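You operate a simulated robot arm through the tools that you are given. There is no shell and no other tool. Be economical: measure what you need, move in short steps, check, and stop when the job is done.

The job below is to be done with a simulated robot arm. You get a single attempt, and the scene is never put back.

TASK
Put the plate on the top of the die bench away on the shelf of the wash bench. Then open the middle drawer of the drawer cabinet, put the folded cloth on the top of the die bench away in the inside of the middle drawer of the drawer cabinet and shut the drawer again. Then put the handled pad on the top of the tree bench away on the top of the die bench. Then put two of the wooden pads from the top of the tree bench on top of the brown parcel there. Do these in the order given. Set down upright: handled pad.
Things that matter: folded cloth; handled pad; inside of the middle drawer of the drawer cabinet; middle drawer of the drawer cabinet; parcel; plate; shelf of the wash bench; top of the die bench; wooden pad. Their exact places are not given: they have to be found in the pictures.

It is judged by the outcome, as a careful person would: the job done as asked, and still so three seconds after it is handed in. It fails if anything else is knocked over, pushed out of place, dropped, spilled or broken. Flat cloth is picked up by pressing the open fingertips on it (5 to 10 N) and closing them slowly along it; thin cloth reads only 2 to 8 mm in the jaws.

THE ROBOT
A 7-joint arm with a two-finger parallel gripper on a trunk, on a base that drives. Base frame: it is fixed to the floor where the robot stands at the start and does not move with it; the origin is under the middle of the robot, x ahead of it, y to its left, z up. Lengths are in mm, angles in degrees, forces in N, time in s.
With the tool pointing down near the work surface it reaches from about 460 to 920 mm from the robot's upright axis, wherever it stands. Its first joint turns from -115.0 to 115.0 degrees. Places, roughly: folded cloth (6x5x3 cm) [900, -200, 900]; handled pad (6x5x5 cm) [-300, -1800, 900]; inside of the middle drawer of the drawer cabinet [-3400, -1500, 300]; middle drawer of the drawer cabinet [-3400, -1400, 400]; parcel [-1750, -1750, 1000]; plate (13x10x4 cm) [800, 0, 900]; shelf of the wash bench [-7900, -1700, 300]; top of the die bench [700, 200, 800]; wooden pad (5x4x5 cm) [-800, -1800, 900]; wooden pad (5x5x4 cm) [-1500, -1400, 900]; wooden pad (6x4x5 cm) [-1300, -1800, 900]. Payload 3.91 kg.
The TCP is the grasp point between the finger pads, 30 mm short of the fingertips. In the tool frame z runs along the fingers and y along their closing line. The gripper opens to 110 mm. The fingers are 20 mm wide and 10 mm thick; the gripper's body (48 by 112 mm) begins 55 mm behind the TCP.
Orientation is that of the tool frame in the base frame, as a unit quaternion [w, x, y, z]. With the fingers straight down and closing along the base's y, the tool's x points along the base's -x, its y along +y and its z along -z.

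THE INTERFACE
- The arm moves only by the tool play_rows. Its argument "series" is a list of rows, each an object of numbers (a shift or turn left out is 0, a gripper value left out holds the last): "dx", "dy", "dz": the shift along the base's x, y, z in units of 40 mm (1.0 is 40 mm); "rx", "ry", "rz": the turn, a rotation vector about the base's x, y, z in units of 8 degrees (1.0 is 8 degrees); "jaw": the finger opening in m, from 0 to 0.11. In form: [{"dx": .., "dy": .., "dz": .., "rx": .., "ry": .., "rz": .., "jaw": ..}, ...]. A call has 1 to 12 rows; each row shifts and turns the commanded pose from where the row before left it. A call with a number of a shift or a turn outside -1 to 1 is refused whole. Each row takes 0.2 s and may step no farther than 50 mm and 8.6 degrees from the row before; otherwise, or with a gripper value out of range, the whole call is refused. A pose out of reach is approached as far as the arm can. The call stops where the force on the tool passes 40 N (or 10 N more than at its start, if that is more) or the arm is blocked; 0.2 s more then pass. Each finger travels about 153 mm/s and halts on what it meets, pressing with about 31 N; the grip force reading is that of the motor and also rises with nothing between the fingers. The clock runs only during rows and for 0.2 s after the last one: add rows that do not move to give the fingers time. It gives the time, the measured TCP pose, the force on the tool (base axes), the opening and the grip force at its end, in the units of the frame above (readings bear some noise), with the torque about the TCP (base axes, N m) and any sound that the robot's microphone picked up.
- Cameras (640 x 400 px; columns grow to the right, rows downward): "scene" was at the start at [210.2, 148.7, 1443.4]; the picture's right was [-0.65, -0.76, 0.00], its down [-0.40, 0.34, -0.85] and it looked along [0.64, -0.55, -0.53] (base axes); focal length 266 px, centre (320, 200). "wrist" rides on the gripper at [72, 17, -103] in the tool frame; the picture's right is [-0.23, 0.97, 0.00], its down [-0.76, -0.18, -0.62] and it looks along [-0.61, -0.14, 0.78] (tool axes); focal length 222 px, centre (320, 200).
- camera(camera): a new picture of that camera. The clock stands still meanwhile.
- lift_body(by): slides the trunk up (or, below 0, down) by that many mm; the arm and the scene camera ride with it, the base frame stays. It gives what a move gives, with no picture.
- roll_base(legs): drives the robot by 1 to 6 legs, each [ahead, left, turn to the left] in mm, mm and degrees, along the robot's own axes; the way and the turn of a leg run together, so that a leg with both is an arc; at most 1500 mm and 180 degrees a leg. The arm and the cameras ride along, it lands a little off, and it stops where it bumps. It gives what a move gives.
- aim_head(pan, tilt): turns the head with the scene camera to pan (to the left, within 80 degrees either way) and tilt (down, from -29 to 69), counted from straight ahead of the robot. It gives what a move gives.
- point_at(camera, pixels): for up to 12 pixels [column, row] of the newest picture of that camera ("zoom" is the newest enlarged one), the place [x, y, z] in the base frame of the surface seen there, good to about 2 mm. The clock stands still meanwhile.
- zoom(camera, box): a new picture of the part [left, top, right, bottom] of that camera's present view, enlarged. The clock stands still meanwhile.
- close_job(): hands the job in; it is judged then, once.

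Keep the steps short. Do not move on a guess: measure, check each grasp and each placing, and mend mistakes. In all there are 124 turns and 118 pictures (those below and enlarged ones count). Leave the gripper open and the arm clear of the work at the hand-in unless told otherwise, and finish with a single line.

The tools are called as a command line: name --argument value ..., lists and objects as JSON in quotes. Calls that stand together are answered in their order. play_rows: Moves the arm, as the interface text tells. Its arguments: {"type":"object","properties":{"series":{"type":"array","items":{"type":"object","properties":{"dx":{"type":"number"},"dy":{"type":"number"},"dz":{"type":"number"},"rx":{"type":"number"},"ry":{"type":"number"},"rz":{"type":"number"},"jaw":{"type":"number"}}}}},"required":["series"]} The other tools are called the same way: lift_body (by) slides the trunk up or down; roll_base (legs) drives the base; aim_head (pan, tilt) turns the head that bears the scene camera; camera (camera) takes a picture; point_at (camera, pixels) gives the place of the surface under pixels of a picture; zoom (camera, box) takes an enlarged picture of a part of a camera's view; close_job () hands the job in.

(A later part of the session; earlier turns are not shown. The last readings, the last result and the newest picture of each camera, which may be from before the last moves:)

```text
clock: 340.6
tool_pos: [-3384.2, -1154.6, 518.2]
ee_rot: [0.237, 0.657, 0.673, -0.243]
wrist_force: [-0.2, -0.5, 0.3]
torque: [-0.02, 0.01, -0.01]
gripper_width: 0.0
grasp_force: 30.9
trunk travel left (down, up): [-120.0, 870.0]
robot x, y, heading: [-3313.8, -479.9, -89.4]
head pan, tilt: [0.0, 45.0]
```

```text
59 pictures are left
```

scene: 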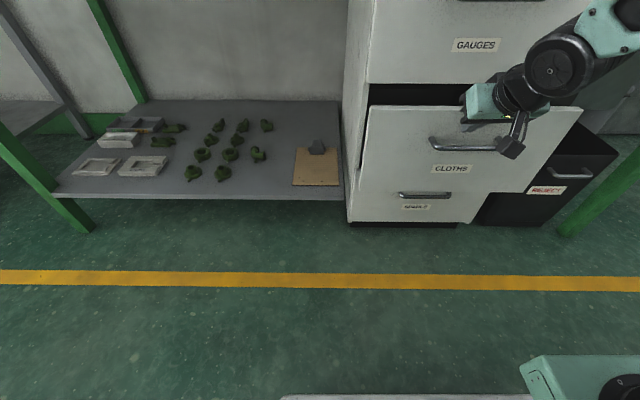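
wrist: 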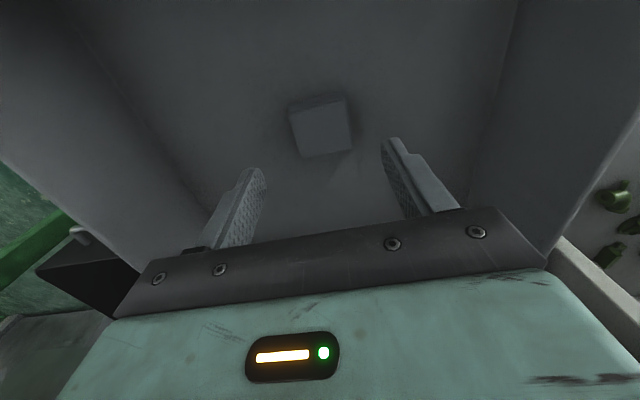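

The drawer is closing. I'll push the rest with the arm under force watch.

play_rows --series '[{"dy": -0.3}, {"dy": -0.4}, {"dy": -0.4}, {"dy": -0.4}, {"dy": -0.4}, {"dy": -0.3}, {"dy": -0.2}, {"dy": -0.1}, {"dy": -0.1}, {"dy": -0.1}, {}]'

zoom --camera "scene" --box '[330, 20, 610, 230]'

point_at --camera "zoom" --pixels '[[120, 250], [200, 330], [150, 120], [400, 120], [330, 330]]'

```text
clock: 342.7
tool_pos: [-3385.2, -1255.3, 516.1]
ee_rot: [0.234, 0.658, 0.674, -0.241]
wrist_force: [-0.3, 8.7, 3.9]
torque: [0.03, 0.0, -0.01]
gripper_width: 0.0
grasp_force: 31.1
trunk travel left (down, up): [-120.0, 870.0]
robot x, y, heading: [-3310.2, -475.6, -89.2]
head pan, tilt: [0.0, 45.0]
stopped in row 10: the force on the tool passed its limit (the readings are from after the stop); the commanded pose is now the measured one
```

```text
1.90 times, centred on (470, 125) of scene
```

zoom: 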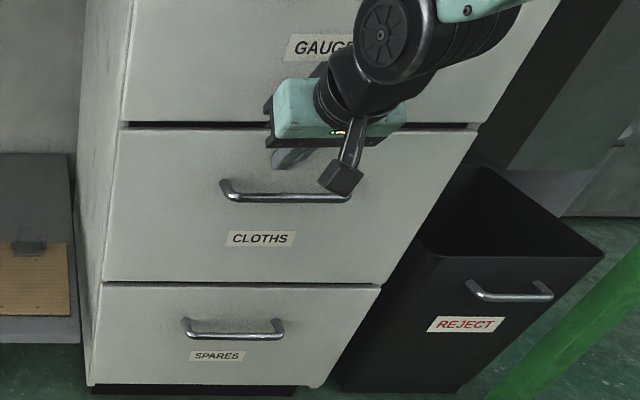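

```text
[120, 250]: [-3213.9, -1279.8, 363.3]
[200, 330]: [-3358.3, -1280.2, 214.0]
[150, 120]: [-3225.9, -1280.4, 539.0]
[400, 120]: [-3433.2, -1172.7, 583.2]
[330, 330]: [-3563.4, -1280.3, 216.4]
```

The drawer is shut (face at −1280). I'll back off, raise, straighten the tool and drive sideways to the tree bench.

roll_base --legs '[[-200, 0, 0]]'

lift_body --by 400

lift_body --by 300

play_rows --series '[{"rx": 1, "dy": 0.5, "jaw": 0.08}, {"rx": 1, "dy": 0.5}, {"rx": 1, "dy": 0.5}, {"rx": 1, "dy": 0.5}, {"rx": 1, "dy": 0.5}, {}]'

roll_base --legs '[[0, 1450, 0], [0, 1450, 0]]'

aim_head --pan 0 --tilt 35

camera --camera "scene"

```text
clock: 344.3
tool_pos: [-3390.5, -1055.3, 516.4]
ee_rot: [0.234, 0.659, 0.673, -0.241]
wrist_force: [0.0, -0.7, 0.4]
torque: [0.01, -0.01, 0.03]
gripper_width: 0.1
grasp_force: 31.3
trunk travel left (down, up): [-120.0, 870.0]
robot x, y, heading: [-3316.2, -275.3, -89.3]
head pan, tilt: [0.0, 45.0]
```

```text
clock: 348.1
tool_pos: [-3390.5, -1054.9, 916.9]
ee_rot: [0.233, 0.659, 0.673, -0.241]
wrist_force: [-0.1, 0.5, 1.1]
torque: [0.01, 0.02, -0.03]
gripper_width: 0.0
grasp_force: 30.5
trunk travel left (down, up): [-520.0, 470.0]
robot x, y, heading: [-3313.7, -275.0, -89.6]
head pan, tilt: [0.0, 45.0]
```

```text
clock: 351.1
tool_pos: [-3390.3, -1054.5, 1216.8]
ee_rot: [0.234, 0.659, 0.674, -0.241]
wrist_force: [-0.4, -0.4, 0.3]
torque: [-0.02, -0.01, 0.02]
gripper_width: 0.0
grasp_force: 30.9
trunk travel left (down, up): [-820.0, 170.0]
robot x, y, heading: [-3312.7, -273.5, -89.4]
head pan, tilt: [0.0, 45.0]
```

```text
clock: 352.5
tool_pos: [-3389.8, -953.7, 1217.6]
ee_rot: [-0.006, 0.699, 0.715, 0.005]
wrist_force: [0.0, -0.2, 1.0]
torque: [-0.02, 0.0, -0.01]
gripper_width: 80.0
grasp_force: 0.0
trunk travel left (down, up): [-820.0, 170.0]
robot x, y, heading: [-3313.2, -276.6, -89.2]
head pan, tilt: [0.0, 45.0]
```

```text
clock: 366.8
tool_pos: [-441.1, -875.9, 1218.0]
ee_rot: [-0.006, 0.698, 0.716, 0.005]
wrist_force: [-0.4, 0.4, -0.4]
torque: [0.02, 0.01, 0.04]
gripper_width: 80.1
grasp_force: 0.0
trunk travel left (down, up): [-820.0, 170.0]
robot x, y, heading: [-369.4, -193.5, -89.4]
head pan, tilt: [0.0, 45.0]
```

```text
clock: 367.5
tool_pos: [-441.4, -877.4, 1217.5]
ee_rot: [-0.005, 0.698, 0.716, 0.004]
wrist_force: [0.2, 0.0, 0.7]
torque: [0.0, 0.0, -0.02]
gripper_width: 80.1
grasp_force: 0.1
trunk travel left (down, up): [-820.0, 170.0]
robot x, y, heading: [-366.2, -194.5, -89.5]
head pan, tilt: [0.0, 35.0]
```

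```text
57 pictures are left
```

scene: 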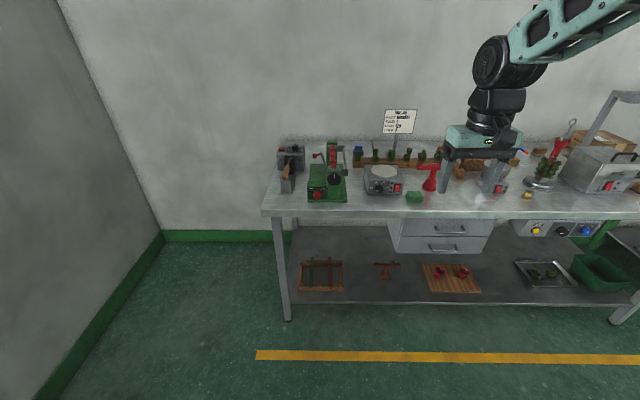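

zoom --camera "scene" --box '[260, 130, 460, 220]'

zoom --camera "scene" --box '[430, 110, 640, 220]'

```text
3.20 times, centred on (360, 175) of scene
```

zoom: 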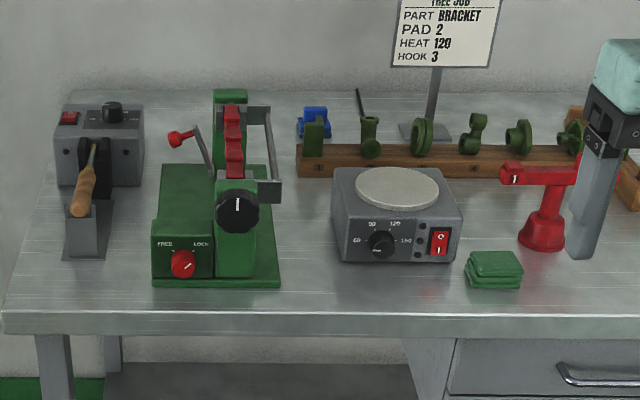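

```text
3.05 times, centred on (535, 165) of scene
```

zoom: 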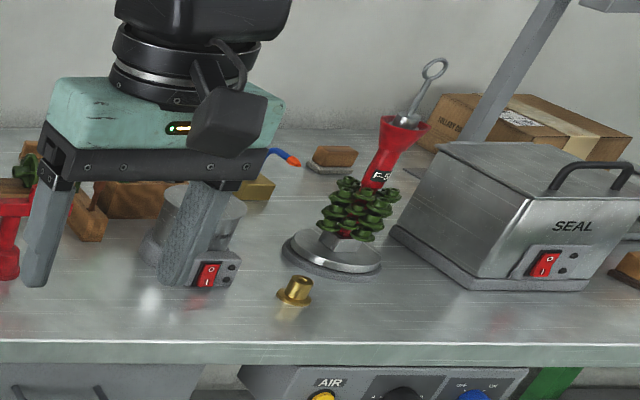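

The blue item at the back left may be the handled pad. I'll drive closer and look.

roll_base --legs '[[430, 130, -0.5]]'

aim_head --pan 5 --tilt 35

camera --camera "scene"

zoom --camera "scene" --box '[270, 120, 430, 220]'

```text
clock: 370.2
tool_pos: [-301.7, -1312.6, 1218.0]
ee_rot: [-0.006, 0.697, 0.717, 0.005]
wrist_force: [0.1, 0.5, -0.1]
torque: [0.01, 0.02, -0.04]
gripper_width: 80.0
grasp_force: 0.0
trunk travel left (down, up): [-820.0, 170.0]
robot x, y, heading: [-228.7, -630.4, -89.0]
head pan, tilt: [0.0, 35.0]
```

```text
clock: 370.9
tool_pos: [-300.6, -1312.1, 1216.0]
ee_rot: [-0.006, 0.697, 0.717, 0.004]
wrist_force: [0.1, 0.2, 0.3]
torque: [-0.02, 0.01, 0.0]
gripper_width: 79.9
grasp_force: 0.1
trunk travel left (down, up): [-820.0, 170.0]
robot x, y, heading: [-228.6, -632.2, -89.0]
head pan, tilt: [5.0, 35.0]
```

```text
54 pictures are left
```

scene: 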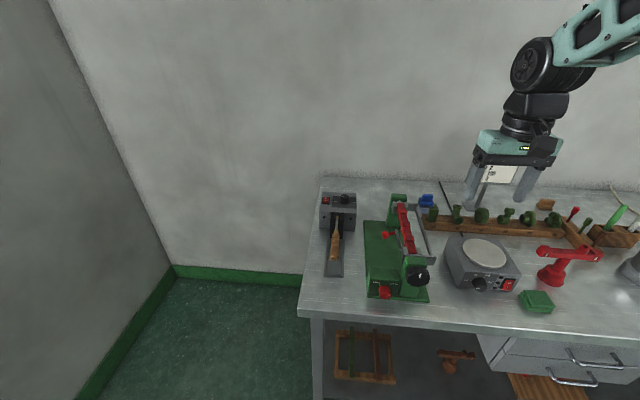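

```text
4.00 times, centred on (350, 170) of scene
```

zoom: 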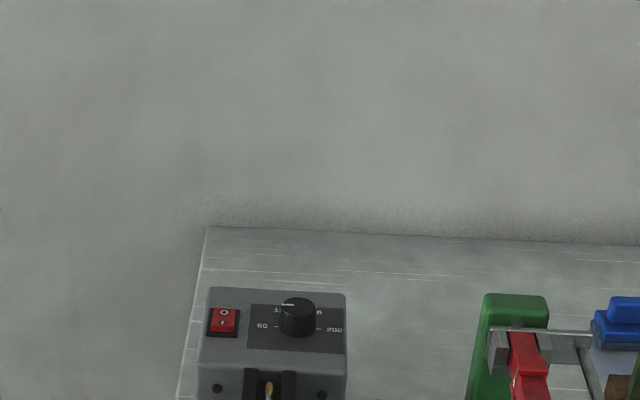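

zoom --camera "scene" --box '[390, 175, 470, 235]'

point_at --camera "zoom" --pixels '[[240, 165], [270, 160], [320, 165], [230, 200], [280, 205], [330, 210], [290, 145], [350, 230], [300, 235], [100, 190], [200, 300], [350, 150]]'

```text
6.67 times, centred on (430, 205) of scene
```

zoom: 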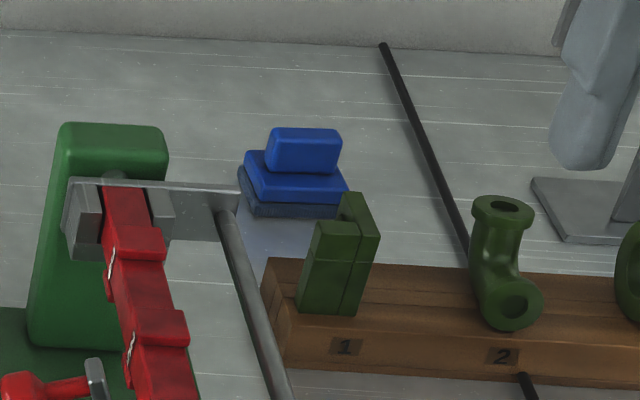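

```text
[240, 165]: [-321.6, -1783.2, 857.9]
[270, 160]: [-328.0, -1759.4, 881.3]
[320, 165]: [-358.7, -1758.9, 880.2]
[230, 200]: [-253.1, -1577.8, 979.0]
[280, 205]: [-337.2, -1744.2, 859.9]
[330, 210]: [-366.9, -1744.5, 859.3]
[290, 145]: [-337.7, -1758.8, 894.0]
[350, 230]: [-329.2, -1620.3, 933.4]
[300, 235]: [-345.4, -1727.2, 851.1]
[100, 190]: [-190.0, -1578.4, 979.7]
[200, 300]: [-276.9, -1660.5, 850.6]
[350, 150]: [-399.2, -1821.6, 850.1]
```

The blue handled pad is at about (−346,−1770). I'll measure its handle precisely, along with the neighbouring press post and the sign.

point_at --camera "zoom" --pixels '[[271, 150], [271, 168], [336, 155], [335, 170], [280, 131], [338, 133], [250, 155], [346, 190], [115, 130], [160, 140], [262, 178], [305, 138]]'

point_at --camera "scene" --pixels '[[500, 168], [486, 170], [515, 172], [500, 180], [497, 205], [480, 205]]'

```text
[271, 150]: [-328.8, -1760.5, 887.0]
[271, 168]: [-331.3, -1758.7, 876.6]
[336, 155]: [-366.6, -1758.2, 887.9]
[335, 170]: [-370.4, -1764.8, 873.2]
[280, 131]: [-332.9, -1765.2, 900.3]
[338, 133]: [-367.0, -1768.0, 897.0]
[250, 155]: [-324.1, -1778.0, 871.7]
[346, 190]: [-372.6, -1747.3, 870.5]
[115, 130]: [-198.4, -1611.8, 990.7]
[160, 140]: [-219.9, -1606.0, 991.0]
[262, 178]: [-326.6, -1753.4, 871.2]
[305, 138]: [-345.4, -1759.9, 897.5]
```

```text
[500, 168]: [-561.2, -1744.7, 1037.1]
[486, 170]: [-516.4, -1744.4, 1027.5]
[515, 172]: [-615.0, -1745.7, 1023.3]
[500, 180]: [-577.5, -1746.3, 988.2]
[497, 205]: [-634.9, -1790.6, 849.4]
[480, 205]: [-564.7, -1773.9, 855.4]
```

Handle: x −327 to −369, y≈−1771, z 873–899. I'll drive closer so it is in reach.

roll_base --legs '[[265, -45, -1]]'

camera --camera "scene"

```text
clock: 372.8
tool_pos: [-357.3, -1573.6, 1218.1]
ee_rot: [-0.005, 0.703, 0.711, 0.004]
wrist_force: [0.5, 0.4, 0.5]
torque: [-0.02, 0.01, 0.04]
gripper_width: 79.9
grasp_force: 0.1
trunk travel left (down, up): [-820.0, 170.0]
robot x, y, heading: [-270.1, -898.0, -90.1]
head pan, tilt: [5.0, 35.0]
```

```text
51 pictures are left
```

scene: 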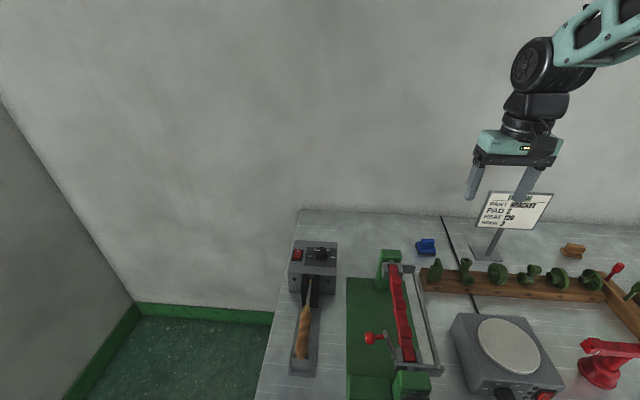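

play_rows --series '[{"dy": -1, "dx": 0.11, "jaw": 0.07}, {"dy": -1, "dx": 0.12}, {"dy": -1}, {"dy": -1}, {"dy": -0.93}, {"dz": -1}, {"dz": -1}, {"dz": -1}, {"dz": -1}, {"dz": -1}, {"dz": -0.5}, {}]'

camera --camera "wrist"

zoom --camera "scene" --box '[390, 150, 550, 290]'

```text
clock: 375.4
tool_pos: [-348.4, -1770.6, 996.6]
ee_rot: [-0.004, 0.703, 0.711, 0.003]
wrist_force: [-0.7, -0.6, 0.3]
torque: [0.01, 0.0, 0.04]
gripper_width: 70.2
grasp_force: 0.0
trunk travel left (down, up): [-820.0, 170.0]
robot x, y, heading: [-271.4, -891.0, -90.4]
head pan, tilt: [5.0, 35.0]
```

```text
50 pictures are left
```

wrist: 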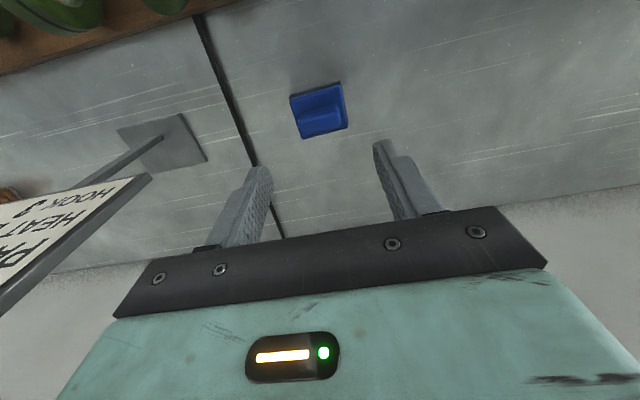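

```text
2.86 times, centred on (470, 220) of scene
```

zoom: 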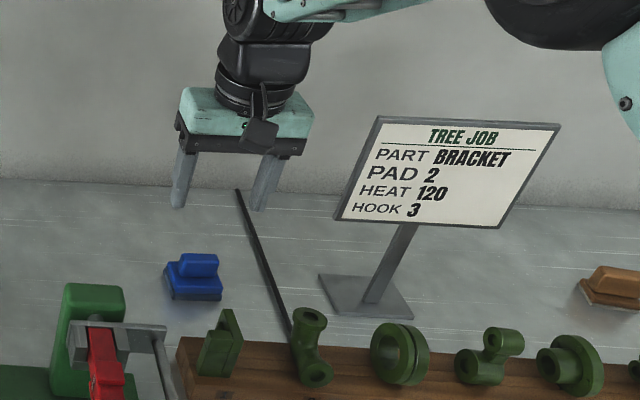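

zoom --camera "wrist" --box '[280, 70, 360, 150]'

point_at --camera "zoom" --pixels '[[180, 310], [475, 290], [300, 320], [310, 380], [180, 390], [500, 390], [110, 210], [440, 130], [250, 200]]'

```text
5.00 times, centred on (320, 110) of wrist
```

zoom: 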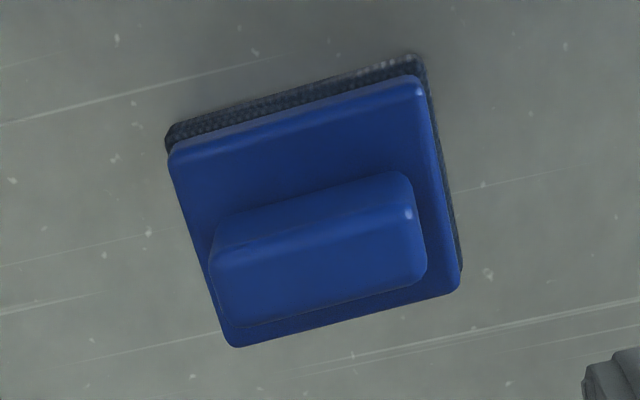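

```text
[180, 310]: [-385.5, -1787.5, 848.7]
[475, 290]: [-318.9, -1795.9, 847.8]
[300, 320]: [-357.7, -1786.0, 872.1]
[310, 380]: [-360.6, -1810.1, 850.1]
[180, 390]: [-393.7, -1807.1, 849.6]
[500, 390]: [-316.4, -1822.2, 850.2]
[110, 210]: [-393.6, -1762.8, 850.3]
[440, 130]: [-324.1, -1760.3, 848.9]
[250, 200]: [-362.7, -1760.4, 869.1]
```

Aligned. I'll descend to z≈906 and close on the handle.

play_rows --series '[{"dz": -0.8}, {"dz": -0.7}, {"dz": -0.5}, {"dz": -0.26}, {}, {"jaw": 0.055}, {"jaw": 0.045}, {"jaw": 0.035}, {"jaw": 0.03}, {}, {}]'

play_rows --series '[{"dz": 0.1}, {"dz": 0.2}, {"dz": 0.3}, {"dz": 0.5}, {}]'

camera --camera "wrist"

```text
clock: 377.8
tool_pos: [-346.9, -1772.3, 906.4]
ee_rot: [-0.006, 0.703, 0.711, 0.005]
wrist_force: [-0.2, 0.4, 0.7]
torque: [0.02, -0.01, 0.01]
gripper_width: 38.8
grasp_force: 31.1
trunk travel left (down, up): [-820.0, 170.0]
robot x, y, heading: [-271.4, -892.5, -90.0]
head pan, tilt: [5.0, 35.0]
```

```text
clock: 379.0
tool_pos: [-348.9, -1771.0, 950.5]
ee_rot: [-0.006, 0.703, 0.711, 0.004]
wrist_force: [0.3, 0.2, -0.8]
torque: [0.02, 0.0, 0.0]
gripper_width: 38.9
grasp_force: 31.1
trunk travel left (down, up): [-820.0, 170.0]
robot x, y, heading: [-275.5, -895.0, -90.1]
head pan, tilt: [5.0, 35.0]
```

```text
47 pictures are left
```

wrist: 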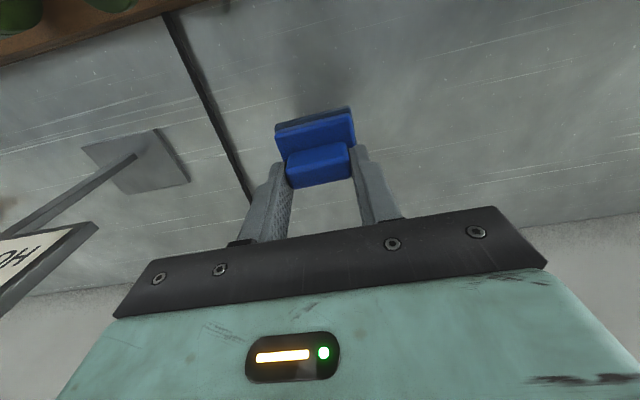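

The handled pad is held. I'll raise and retract.

play_rows --series '[{"dz": 0.5}, {"dz": 0.8}, {"dz": 0.8}, {"dz": 0.8}, {"dz": 0.8}, {"dz": 0.8}, {"dz": 0.5}, {"dy": 0.5}, {"dy": 0.7}, {"dy": 0.7}, {"dy": 0.7}, {"dy": 0.4}]'

roll_base --legs '[[-450, 0, 0], [0, 0, 90]]'

```text
clock: 381.6
tool_pos: [-348.2, -1652.3, 1150.2]
ee_rot: [-0.005, 0.703, 0.711, 0.005]
wrist_force: [-0.5, -0.1, -0.8]
torque: [-0.01, 0.0, 0.01]
gripper_width: 38.9
grasp_force: 30.9
trunk travel left (down, up): [-820.0, 170.0]
robot x, y, heading: [-275.8, -899.0, -89.9]
head pan, tilt: [5.0, 35.0]
```

```text
clock: 388.0
tool_pos: [488.0, -557.3, 1151.6]
ee_rot: [-0.008, 0.014, 1.0, -0.001]
wrist_force: [0.1, -0.3, -1.3]
torque: [-0.02, 0.0, 0.04]
gripper_width: 39.0
grasp_force: 30.9
trunk travel left (down, up): [-820.0, 170.0]
robot x, y, heading: [-268.6, -454.9, -2.2]
head pan, tilt: [5.0, 35.0]
```

roll_base --legs '[[30, 350, 2.2], [300, 0, 0]]'

aim_head --pan 0 --tilt 35

camera --camera "scene"

```text
clock: 392.0
tool_pos: [830.6, -186.9, 1150.1]
ee_rot: [-0.007, -0.003, 1.0, -0.001]
wrist_force: [-0.1, 0.2, -0.6]
torque: [-0.01, -0.01, 0.01]
gripper_width: 39.3
grasp_force: 30.9
trunk travel left (down, up): [-820.0, 170.0]
robot x, y, heading: [72.9, -104.7, -0.3]
head pan, tilt: [5.0, 35.0]
```

```text
clock: 392.6
tool_pos: [832.3, -186.1, 1150.0]
ee_rot: [-0.007, -0.002, 1.0, -0.001]
wrist_force: [0.5, 0.3, -0.6]
torque: [-0.02, -0.01, 0.04]
gripper_width: 39.0
grasp_force: 31.0
trunk travel left (down, up): [-820.0, 170.0]
robot x, y, heading: [76.1, -108.2, -0.2]
head pan, tilt: [0.0, 35.0]
```

```text
46 pictures are left
```

scene: 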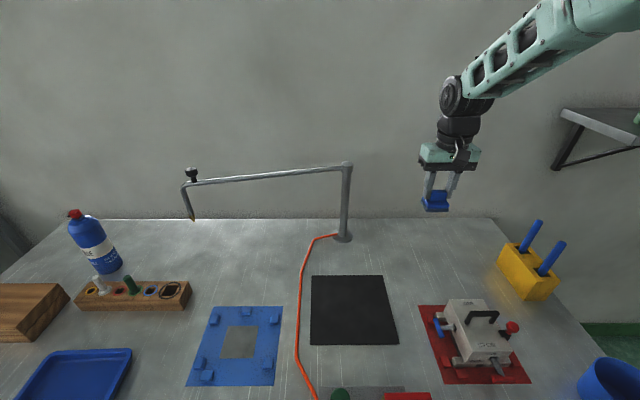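

The spot around (880,−200) is clear. I'll lower the pad there.

play_rows --series '[{"dx": 0.6, "dz": -0.5}, {"dx": 0.6, "dy": -0.15, "dz": -0.8}, {"dz": -1}, {"dz": -1}, {"dz": -1}, {"dz": -0.8}, {"dz": -0.5}, {"dz": -0.3}, {"dz": -0.12}, {}]'

play_rows --series '[{"dz": -0.04}, {"dz": -0.04}, {"dz": -0.03}, {}]'

```text
clock: 394.8
tool_pos: [879.5, -192.3, 910.2]
ee_rot: [-0.007, -0.004, 1.0, -0.001]
wrist_force: [0.1, -0.1, -0.6]
torque: [-0.01, 0.01, 0.0]
gripper_width: 39.0
grasp_force: 31.0
trunk travel left (down, up): [-820.0, 170.0]
robot x, y, heading: [71.3, -105.1, -0.3]
head pan, tilt: [0.0, 35.0]
```

```text
clock: 395.8
tool_pos: [879.5, -191.8, 907.0]
ee_rot: [-0.007, -0.003, 1.0, -0.001]
wrist_force: [-1.8, 0.9, 4.7]
torque: [0.1, 0.13, 0.0]
gripper_width: 39.1
grasp_force: 31.0
trunk travel left (down, up): [-820.0, 170.0]
robot x, y, heading: [72.3, -108.4, -0.3]
head pan, tilt: [0.0, 35.0]
```

Contact. I'll release and rise.

play_rows --series '[{"jaw": 0.05}, {"jaw": 0.07}, {}, {"dz": 0.5}, {"dz": 1}, {"dz": 1}, {"dz": 1}, {"dz": 1}, {"dz": 1}, {"dz": 0.8}, {}]'

zoom --camera "scene" --box '[360, 190, 500, 290]'

```text
clock: 398.2
tool_pos: [880.2, -192.1, 1157.4]
ee_rot: [-0.007, -0.004, 1.0, -0.001]
wrist_force: [0.5, 0.0, 0.3]
torque: [-0.02, -0.03, -0.02]
gripper_width: 69.9
grasp_force: 0.2
trunk travel left (down, up): [-820.0, 170.0]
robot x, y, heading: [71.4, -107.1, -0.6]
head pan, tilt: [0.0, 35.0]
```

```text
4.00 times, centred on (430, 240) of scene
```

zoom: 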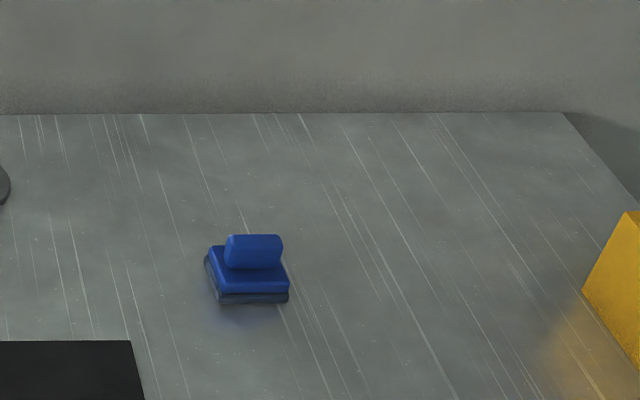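

The handled pad stands upright on the die bench. Now to the tree bench for the wooden pads.

play_rows --series '[{"dx": -1}, {"dx": -1}, {"dx": -1}, {}]'

roll_base --legs '[[-370, 0, 0], [0, 0, -90], [350, 0, 0], [0, -1150, 0]]'

aim_head --pan 0 --tilt 35

camera --camera "scene"

```text
clock: 399.2
tool_pos: [761.3, -190.4, 1158.1]
ee_rot: [-0.007, -0.004, 1.0, -0.002]
wrist_force: [0.6, 1.0, 0.6]
torque: [-0.01, 0.02, 0.0]
gripper_width: 69.7
grasp_force: 0.1
trunk travel left (down, up): [-820.0, 170.0]
robot x, y, heading: [69.7, -111.8, -0.5]
head pan, tilt: [0.0, 35.0]
```

```text
clock: 412.8
tool_pos: [-1544.2, -1136.4, 1157.5]
ee_rot: [-0.006, 0.706, 0.708, 0.004]
wrist_force: [0.0, -0.1, -0.7]
torque: [-0.03, -0.02, -0.02]
gripper_width: 70.2
grasp_force: 0.1
trunk travel left (down, up): [-820.0, 170.0]
robot x, y, heading: [-1453.4, -449.5, -90.6]
head pan, tilt: [0.0, 35.0]
```

```text
clock: 413.4
tool_pos: [-1542.1, -1135.5, 1157.7]
ee_rot: [-0.005, 0.706, 0.708, 0.004]
wrist_force: [1.1, 0.0, 0.7]
torque: [0.01, -0.02, -0.02]
gripper_width: 69.8
grasp_force: 0.0
trunk travel left (down, up): [-820.0, 170.0]
robot x, y, heading: [-1451.6, -450.3, -90.5]
head pan, tilt: [0.0, 35.0]
```

```text
44 pictures are left
```

scene: 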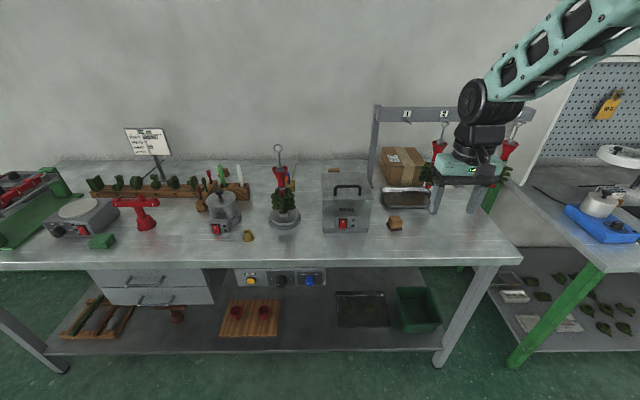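

zoom --camera "scene" --box '[300, 90, 460, 250]'

point_at --camera "zoom" --pixels '[[360, 240], [440, 240], [480, 270], [330, 290], [400, 300], [370, 320], [470, 320], [380, 250], [490, 300], [350, 540], [400, 535], [130, 320]]'

```text
2.50 times, centred on (380, 170) of scene
```

zoom: 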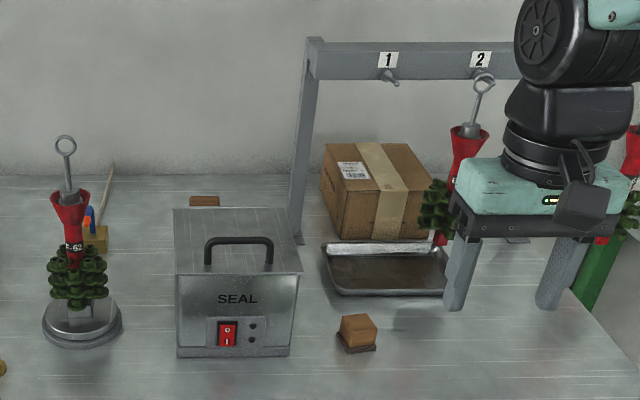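

```text
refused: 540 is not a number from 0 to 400
```

point_at --camera "zoom" --pixels '[[330, 148], [400, 150], [428, 185], [345, 192], [380, 170], [340, 60], [450, 60], [300, 230], [390, 75], [480, 80], [466, 140], [358, 330]]'

point_at --camera "zoom" --pixels '[[205, 202], [345, 325], [375, 325], [360, 315], [360, 345], [335, 240], [400, 285], [240, 240], [180, 210], [290, 275], [70, 140], [436, 210]]'

```text
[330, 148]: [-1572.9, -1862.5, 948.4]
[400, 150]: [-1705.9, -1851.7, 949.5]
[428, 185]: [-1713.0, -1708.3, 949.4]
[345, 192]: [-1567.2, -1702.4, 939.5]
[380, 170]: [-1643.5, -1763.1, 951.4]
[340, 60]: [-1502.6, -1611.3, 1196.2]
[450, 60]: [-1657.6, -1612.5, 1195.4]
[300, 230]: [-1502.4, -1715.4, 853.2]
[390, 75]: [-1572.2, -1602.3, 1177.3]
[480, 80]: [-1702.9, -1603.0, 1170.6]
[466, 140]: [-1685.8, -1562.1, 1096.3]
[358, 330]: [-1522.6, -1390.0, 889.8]
```

```text
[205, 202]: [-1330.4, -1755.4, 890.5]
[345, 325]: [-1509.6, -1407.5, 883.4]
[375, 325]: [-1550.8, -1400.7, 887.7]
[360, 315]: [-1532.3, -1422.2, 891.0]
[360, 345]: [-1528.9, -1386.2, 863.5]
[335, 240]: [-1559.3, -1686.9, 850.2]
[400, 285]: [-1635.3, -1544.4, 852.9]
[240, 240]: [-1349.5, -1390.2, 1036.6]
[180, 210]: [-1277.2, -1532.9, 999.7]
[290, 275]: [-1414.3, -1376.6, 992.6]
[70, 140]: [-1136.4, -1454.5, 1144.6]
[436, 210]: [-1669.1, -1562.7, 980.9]
```

Parcel top is at z 950 (x −1572 to −1713, y −1703 to −1862), behind a hook rail (z up to 1200, y≈−1611). I'll work over the rail from above, with the wrist camera turned to the −x side. First I'll raise the trunk, pull the arm in and turn the tool.

lift_body --by 165

play_rows --series '[{"rz": 0.94, "dy": 0.5}, {"rz": 0.94, "dy": 0.5}, {"rz": 0.94, "dy": 0.5}, {"rz": 0.94, "dy": 0.5}, {"rz": 0.94, "dy": 0.5}, {"rz": 0.94, "dx": 0.5, "dy": 0.5}, {"rz": 0.94, "dx": 0.5}, {"rz": 0.94, "dx": 0.5}, {"rz": 0.94, "dx": 0.5}, {"rz": 0.94}, {"rz": 0.94}, {"rz": 0.91}]'

roll_base --legs '[[350, -100, 0.5]]'

camera --camera "scene"

```text
clock: 415.3
tool_pos: [-1542.3, -1135.7, 1322.1]
ee_rot: [-0.005, 0.706, 0.708, 0.004]
wrist_force: [0.3, 0.5, 0.0]
torque: [0.02, 0.0, 0.02]
gripper_width: 70.0
grasp_force: 0.1
trunk travel left (down, up): [-985.0, 5.0]
robot x, y, heading: [-1454.5, -447.7, -90.7]
head pan, tilt: [0.0, 35.0]
```

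```text
clock: 417.9
tool_pos: [-1462.6, -1015.2, 1322.8]
ee_rot: [-0.007, -0.002, 1.0, -0.001]
wrist_force: [0.2, -0.6, -0.1]
torque: [0.0, -0.01, -0.02]
gripper_width: 70.0
grasp_force: 0.1
trunk travel left (down, up): [-985.0, 5.0]
robot x, y, heading: [-1455.2, -446.9, -90.5]
head pan, tilt: [0.0, 35.0]
```

```text
clock: 420.2
tool_pos: [-1551.5, -1367.7, 1322.3]
ee_rot: [-0.007, -0.006, 1.0, -0.001]
wrist_force: [0.1, -0.1, 0.2]
torque: [-0.04, 0.01, -0.03]
gripper_width: 70.0
grasp_force: 0.0
trunk travel left (down, up): [-985.0, 5.0]
robot x, y, heading: [-1547.4, -800.4, -89.7]
head pan, tilt: [0.0, 35.0]
```

```text
42 pictures are left
```

scene: 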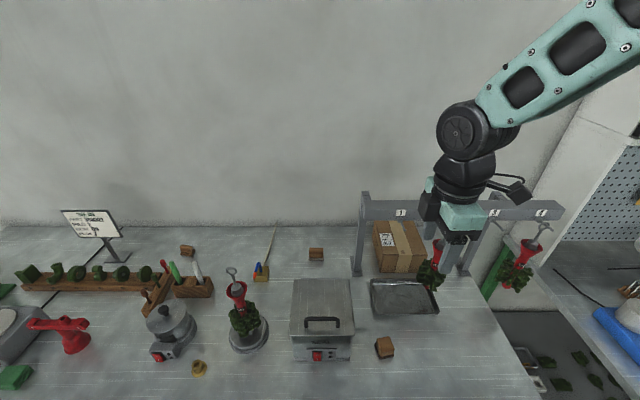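

roll_base --legs '[[120, 0, 0]]'

aim_head --pan 10 --tilt 45

camera --camera "scene"

```text
clock: 421.4
tool_pos: [-1549.4, -1484.5, 1321.0]
ee_rot: [-0.008, -0.008, 1.0, -0.001]
wrist_force: [0.2, -0.2, -0.7]
torque: [-0.05, 0.0, -0.01]
gripper_width: 70.0
grasp_force: 0.0
trunk travel left (down, up): [-985.0, 5.0]
robot x, y, heading: [-1549.9, -914.6, -89.7]
head pan, tilt: [0.0, 35.0]
```

```text
clock: 422.1
tool_pos: [-1550.3, -1486.0, 1321.3]
ee_rot: [-0.008, -0.008, 1.0, -0.001]
wrist_force: [-0.3, -0.5, -0.7]
torque: [-0.01, 0.03, 0.01]
gripper_width: 69.8
grasp_force: 0.1
trunk travel left (down, up): [-985.0, 5.0]
robot x, y, heading: [-1548.7, -920.7, -90.0]
head pan, tilt: [10.0, 45.0]
```

```text
41 pictures are left
```

scene: 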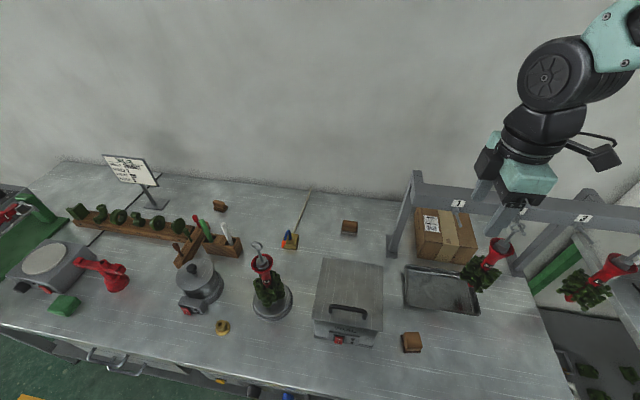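

zoom --camera "scene" --box '[390, 320, 430, 360]'

point_at --camera "zoom" --pixels '[[235, 205], [420, 195], [300, 350], [480, 330], [350, 260], [300, 280], [215, 250], [290, 340], [470, 325]]'

zoom --camera "scene" --box '[330, 210, 370, 250]'

point_at --camera "zoom" --pixels '[[210, 170], [430, 170], [200, 230], [440, 230], [320, 200], [190, 380], [430, 390], [320, 300]]'

```text
10.00 times, centred on (410, 340) of scene
```

zoom: 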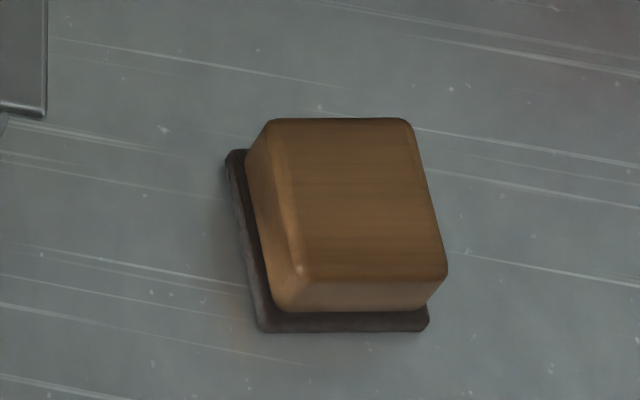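

```text
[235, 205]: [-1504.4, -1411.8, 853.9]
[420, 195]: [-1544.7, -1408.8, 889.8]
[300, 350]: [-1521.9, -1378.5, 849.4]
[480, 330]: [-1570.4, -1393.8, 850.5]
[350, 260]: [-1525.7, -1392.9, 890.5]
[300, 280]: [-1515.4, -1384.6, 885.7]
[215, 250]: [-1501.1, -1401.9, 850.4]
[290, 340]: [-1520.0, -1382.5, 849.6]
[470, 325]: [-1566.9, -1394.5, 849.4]
```

```text
10.00 times, centred on (350, 230) of scene
```

zoom: 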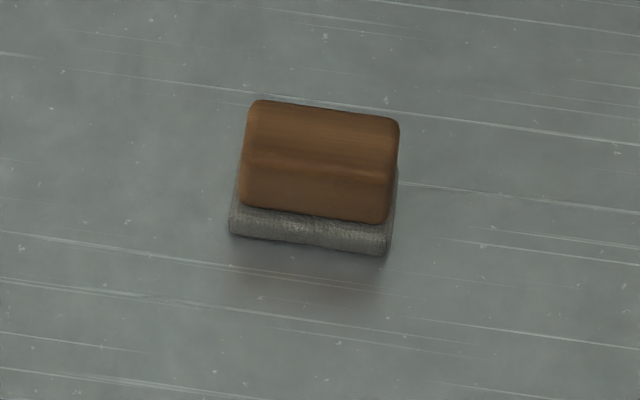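

```text
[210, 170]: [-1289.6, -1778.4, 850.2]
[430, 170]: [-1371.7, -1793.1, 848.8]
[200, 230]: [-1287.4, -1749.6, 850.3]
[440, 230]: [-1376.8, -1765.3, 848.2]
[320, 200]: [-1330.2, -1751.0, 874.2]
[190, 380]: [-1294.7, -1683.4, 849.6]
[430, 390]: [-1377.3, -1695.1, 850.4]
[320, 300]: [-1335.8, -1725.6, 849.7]
```

zoom --camera "scene" --box '[390, 320, 430, 360]'

point_at --camera "zoom" --pixels '[[290, 132], [402, 128], [438, 270], [306, 272], [265, 322], [424, 318], [234, 165], [285, 180], [410, 170], [320, 128], [320, 276], [420, 276]]'

```text
10.00 times, centred on (410, 340) of scene
```

zoom: 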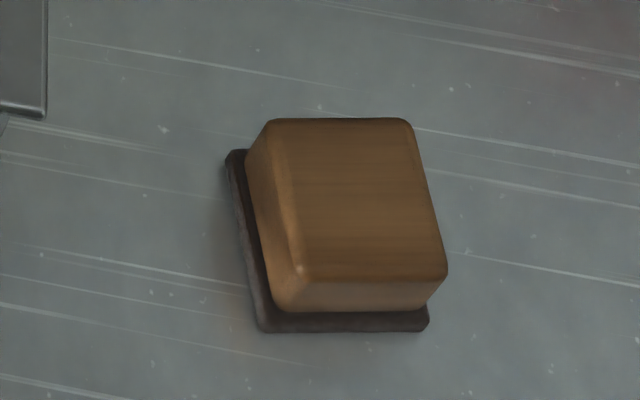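

```text
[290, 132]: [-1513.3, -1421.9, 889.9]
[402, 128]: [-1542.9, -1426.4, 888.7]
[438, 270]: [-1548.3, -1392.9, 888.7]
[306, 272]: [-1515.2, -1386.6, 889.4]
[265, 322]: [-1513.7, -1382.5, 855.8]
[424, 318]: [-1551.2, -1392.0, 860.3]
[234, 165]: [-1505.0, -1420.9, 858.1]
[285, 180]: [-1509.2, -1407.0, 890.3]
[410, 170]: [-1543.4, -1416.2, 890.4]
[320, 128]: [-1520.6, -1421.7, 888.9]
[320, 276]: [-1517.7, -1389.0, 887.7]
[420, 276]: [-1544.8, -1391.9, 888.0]
```

Pad 1: wood block centre (−1530,−1407), top z 890, turned about +8.5°. I'll move over it and go down.

play_rows --series '[{"dy": 0.7, "dx": 0.17, "rz": 0.5}, {"dy": 0.7, "dx": 0.17, "rz": 0.56}, {"dy": 0.58, "dx": 0.17}, {}]'

lift_body --by -250

play_rows --series '[{"dz": -0.8}, {"dz": -0.8}, {"dz": -0.8}, {}]'

camera --camera "wrist"

```text
clock: 423.1
tool_pos: [-1529.1, -1403.6, 1323.2]
ee_rot: [-0.007, -0.082, 0.997, -0.002]
wrist_force: [-0.1, 0.7, -0.4]
torque: [-0.02, -0.01, 0.03]
gripper_width: 70.0
grasp_force: 0.1
trunk travel left (down, up): [-985.0, 5.0]
robot x, y, heading: [-1549.0, -914.4, -89.6]
head pan, tilt: [10.0, 45.0]
```

```text
clock: 425.7
tool_pos: [-1530.0, -1403.7, 1072.2]
ee_rot: [-0.007, -0.082, 0.997, -0.001]
wrist_force: [-0.1, 0.0, 0.5]
torque: [0.0, -0.01, 0.01]
gripper_width: 69.9
grasp_force: 0.1
trunk travel left (down, up): [-735.0, 255.0]
robot x, y, heading: [-1551.4, -913.7, -90.2]
head pan, tilt: [10.0, 45.0]
```

```text
clock: 426.7
tool_pos: [-1529.9, -1401.3, 975.7]
ee_rot: [-0.007, -0.082, 0.997, -0.001]
wrist_force: [0.9, 0.4, -0.4]
torque: [0.02, 0.0, -0.01]
gripper_width: 69.7
grasp_force: 0.0
trunk travel left (down, up): [-735.0, 255.0]
robot x, y, heading: [-1550.9, -919.4, -89.7]
head pan, tilt: [10.0, 45.0]
```

```text
37 pictures are left
```

wrist: 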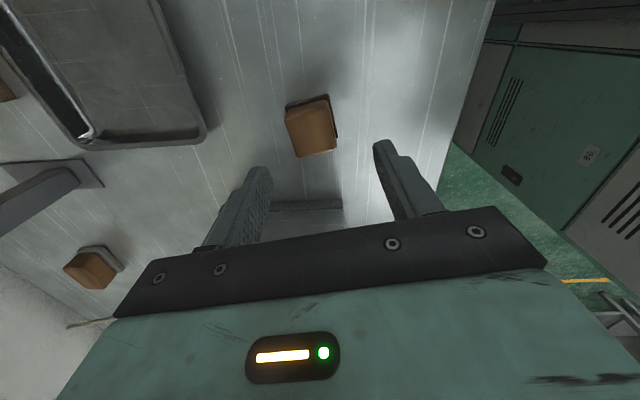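

zoom --camera "wrist" --box '[270, 85, 350, 165]'

point_at --camera "zoom" --pixels '[[140, 225], [390, 105], [480, 330], [240, 360], [300, 240], [260, 350], [450, 310], [180, 200], [360, 130]]'

```text
5.00 times, centred on (310, 125) of wrist
```

zoom: 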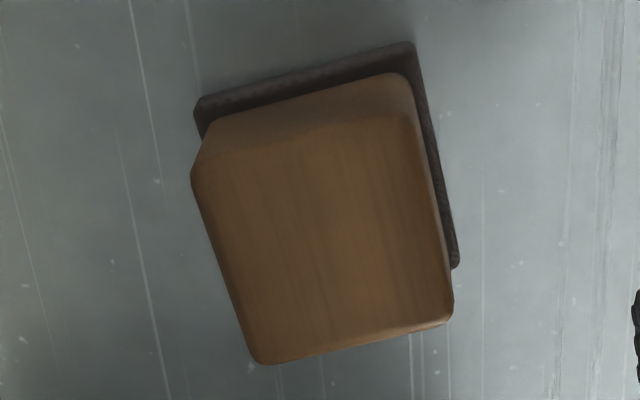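

```text
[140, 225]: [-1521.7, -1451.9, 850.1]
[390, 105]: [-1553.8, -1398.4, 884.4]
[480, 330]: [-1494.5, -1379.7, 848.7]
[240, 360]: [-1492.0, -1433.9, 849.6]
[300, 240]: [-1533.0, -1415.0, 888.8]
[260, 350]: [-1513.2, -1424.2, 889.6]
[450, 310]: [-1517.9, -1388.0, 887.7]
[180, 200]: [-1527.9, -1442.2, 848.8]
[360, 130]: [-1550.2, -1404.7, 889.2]
```

play_rows --series '[{"dz": -0.7, "dy": -0.15, "dx": -0.05}, {"dz": -0.7}, {"dz": -0.4}, {"dz": -0.2}, {}, {"jaw": 0.06}, {"jaw": 0.05}, {"jaw": 0.04}, {"jaw": 0.03}, {}, {}]'

play_rows --series '[{"dz": 0.1}, {"dz": 0.2}, {"dz": 0.4}, {"dz": 0.6}, {"dz": 0.7}, {}]'

camera --camera "wrist"

```text
clock: 429.1
tool_pos: [-1531.6, -1408.6, 896.7]
ee_rot: [-0.006, -0.082, 0.997, -0.001]
wrist_force: [0.9, 0.1, -0.1]
torque: [0.02, -0.01, 0.0]
gripper_width: 39.1
grasp_force: 30.7
trunk travel left (down, up): [-735.0, 255.0]
robot x, y, heading: [-1548.2, -916.5, -89.8]
head pan, tilt: [10.0, 45.0]
```

```text
clock: 430.5
tool_pos: [-1530.8, -1411.6, 975.0]
ee_rot: [-0.007, -0.082, 0.997, -0.002]
wrist_force: [-0.1, -0.6, -0.3]
torque: [0.03, 0.03, 0.01]
gripper_width: 38.7
grasp_force: 31.2
trunk travel left (down, up): [-735.0, 255.0]
robot x, y, heading: [-1548.6, -915.7, -89.6]
head pan, tilt: [10.0, 45.0]
```

```text
35 pictures are left
```

wrist: 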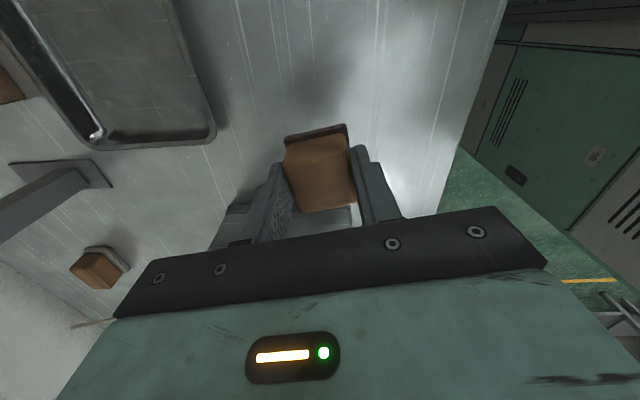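

Held. I'll measure the wall, the rail's back edge and the parcel corners before going over.

point_at --camera "scene" --pixels '[[450, 160], [440, 185], [440, 192], [420, 210], [460, 215], [475, 235], [418, 232], [412, 180], [395, 245], [520, 205]]'

play_rows --series '[{"dz": 0.4}, {"dz": 0.8}, {"dz": 0.8}, {"dz": 0.6}, {}]'

lift_body --by 250

camera --camera "scene"

```text
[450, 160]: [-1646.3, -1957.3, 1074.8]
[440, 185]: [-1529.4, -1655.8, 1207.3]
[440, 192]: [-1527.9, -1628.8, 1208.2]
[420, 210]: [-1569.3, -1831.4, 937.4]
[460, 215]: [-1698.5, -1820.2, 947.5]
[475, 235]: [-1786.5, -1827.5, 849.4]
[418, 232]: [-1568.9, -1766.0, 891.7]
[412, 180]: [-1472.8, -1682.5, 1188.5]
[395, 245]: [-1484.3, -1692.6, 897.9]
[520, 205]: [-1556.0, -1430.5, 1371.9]
```

```text
clock: 431.7
tool_pos: [-1533.6, -1412.3, 1079.3]
ee_rot: [-0.007, -0.082, 0.997, -0.002]
wrist_force: [0.7, -0.3, -0.4]
torque: [-0.01, 0.01, 0.01]
gripper_width: 38.9
grasp_force: 31.6
trunk travel left (down, up): [-735.0, 255.0]
robot x, y, heading: [-1552.9, -916.7, -90.0]
head pan, tilt: [10.0, 45.0]
```

```text
clock: 434.3
tool_pos: [-1534.1, -1411.6, 1329.8]
ee_rot: [-0.007, -0.082, 0.997, -0.001]
wrist_force: [0.1, 0.1, -0.4]
torque: [0.03, 0.01, -0.01]
gripper_width: 39.1
grasp_force: 31.0
trunk travel left (down, up): [-985.0, 5.0]
robot x, y, heading: [-1550.2, -914.5, -89.8]
head pan, tilt: [10.0, 45.0]
```

```text
34 pictures are left
```

scene: 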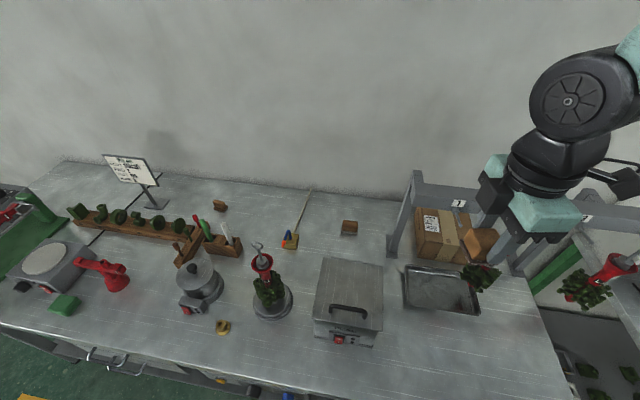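

The rail spans y −1611 to −1665, top z 1208; the wall is at −1957. I'll go over the rail high, to above the rear of the parcel.

play_rows --series '[{"dy": -0.5, "dx": -0.2}, {"dy": -0.95, "dx": -0.3}, {"dy": -0.95, "dx": -0.35}, {"dy": -0.95, "dx": -0.35}, {"dy": -0.95, "dx": -0.35}, {"dy": -0.95, "dx": -0.35}, {"dy": -0.95, "dx": -0.35}, {"dy": -0.95, "dx": -0.35}, {"dy": -0.95, "dx": -0.35}, {"dy": -0.95, "dx": -0.3}, {"dy": -0.65, "dx": -0.2}, {}]'

aim_head --pan -5 --tilt 30

camera --camera "scene"

```text
clock: 436.9
tool_pos: [-1669.7, -1800.6, 1328.6]
ee_rot: [-0.007, -0.082, 0.997, -0.001]
wrist_force: [0.7, 0.4, -0.6]
torque: [0.01, 0.03, 0.02]
gripper_width: 38.9
grasp_force: 30.8
trunk travel left (down, up): [-985.0, 5.0]
robot x, y, heading: [-1552.9, -916.1, -89.6]
head pan, tilt: [10.0, 45.0]
```

```text
clock: 437.7
tool_pos: [-1669.3, -1801.0, 1328.7]
ee_rot: [-0.006, -0.082, 0.997, -0.002]
wrist_force: [0.2, 0.7, -0.7]
torque: [0.03, 0.01, 0.0]
gripper_width: 39.1
grasp_force: 31.2
trunk travel left (down, up): [-985.0, 5.0]
robot x, y, heading: [-1549.9, -917.7, -90.0]
head pan, tilt: [-5.0, 30.0]
```

```text
33 pictures are left
```

scene: 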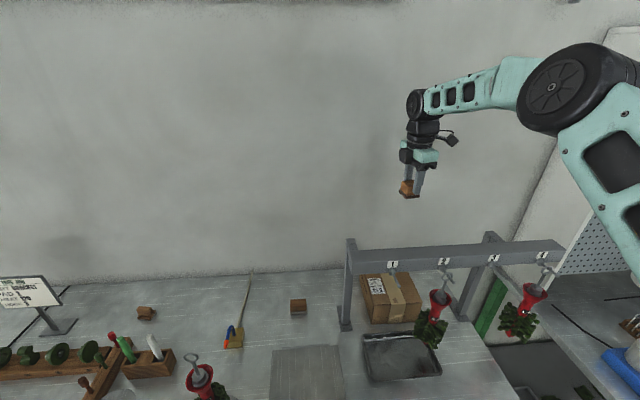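

point_at --camera "scene" --pixels '[[416, 105], [430, 112], [450, 108], [475, 107], [500, 106], [530, 120], [430, 90], [500, 62], [415, 130], [408, 195]]'

```text
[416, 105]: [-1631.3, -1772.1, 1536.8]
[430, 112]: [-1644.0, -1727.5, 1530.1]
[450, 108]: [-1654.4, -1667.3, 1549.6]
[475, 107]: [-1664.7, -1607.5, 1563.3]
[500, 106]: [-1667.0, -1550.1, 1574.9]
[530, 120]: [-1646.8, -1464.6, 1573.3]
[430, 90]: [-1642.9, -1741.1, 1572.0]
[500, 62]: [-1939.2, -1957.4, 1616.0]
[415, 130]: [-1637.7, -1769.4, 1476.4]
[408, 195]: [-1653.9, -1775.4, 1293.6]
```

Forearm is well above the rail now. I'll lower in steps and check the clearance.

play_rows --series '[{"dz": -0.5}, {"dz": -0.8}, {"dz": -0.8}, {"dz": -0.8}, {"dz": -0.8}, {"dz": -0.8}, {"dz": -0.5}, {}]'

camera --camera "scene"

zoom --camera "scene" --box '[320, 100, 580, 340]'

```text
clock: 439.5
tool_pos: [-1672.2, -1802.2, 1130.1]
ee_rot: [-0.007, -0.082, 0.997, -0.002]
wrist_force: [0.4, -0.5, -0.7]
torque: [0.0, 0.0, 0.02]
gripper_width: 39.2
grasp_force: 31.4
trunk travel left (down, up): [-985.0, 5.0]
robot x, y, heading: [-1551.1, -918.6, -89.8]
head pan, tilt: [-5.0, 30.0]
```

```text
32 pictures are left
```

scene: 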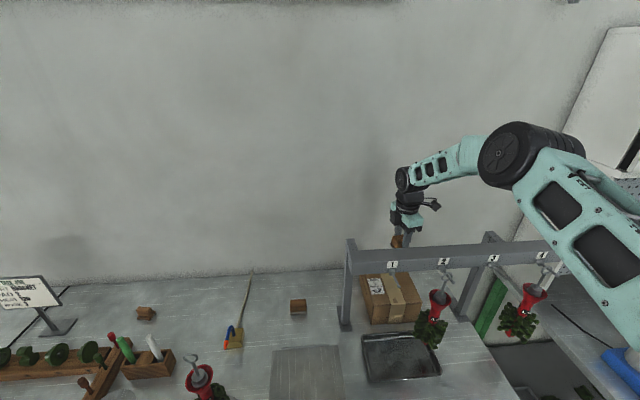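

```text
1.67 times, centred on (450, 220) of scene
```

zoom: 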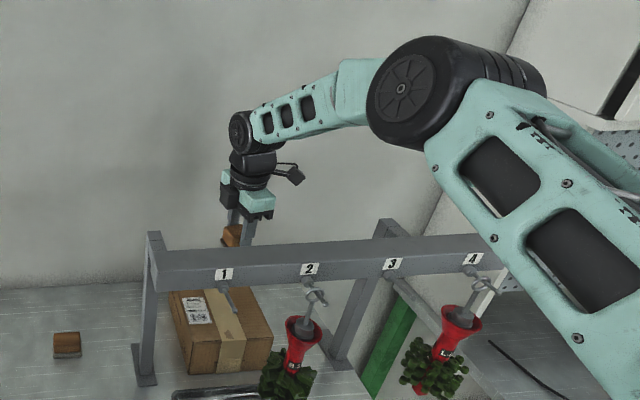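

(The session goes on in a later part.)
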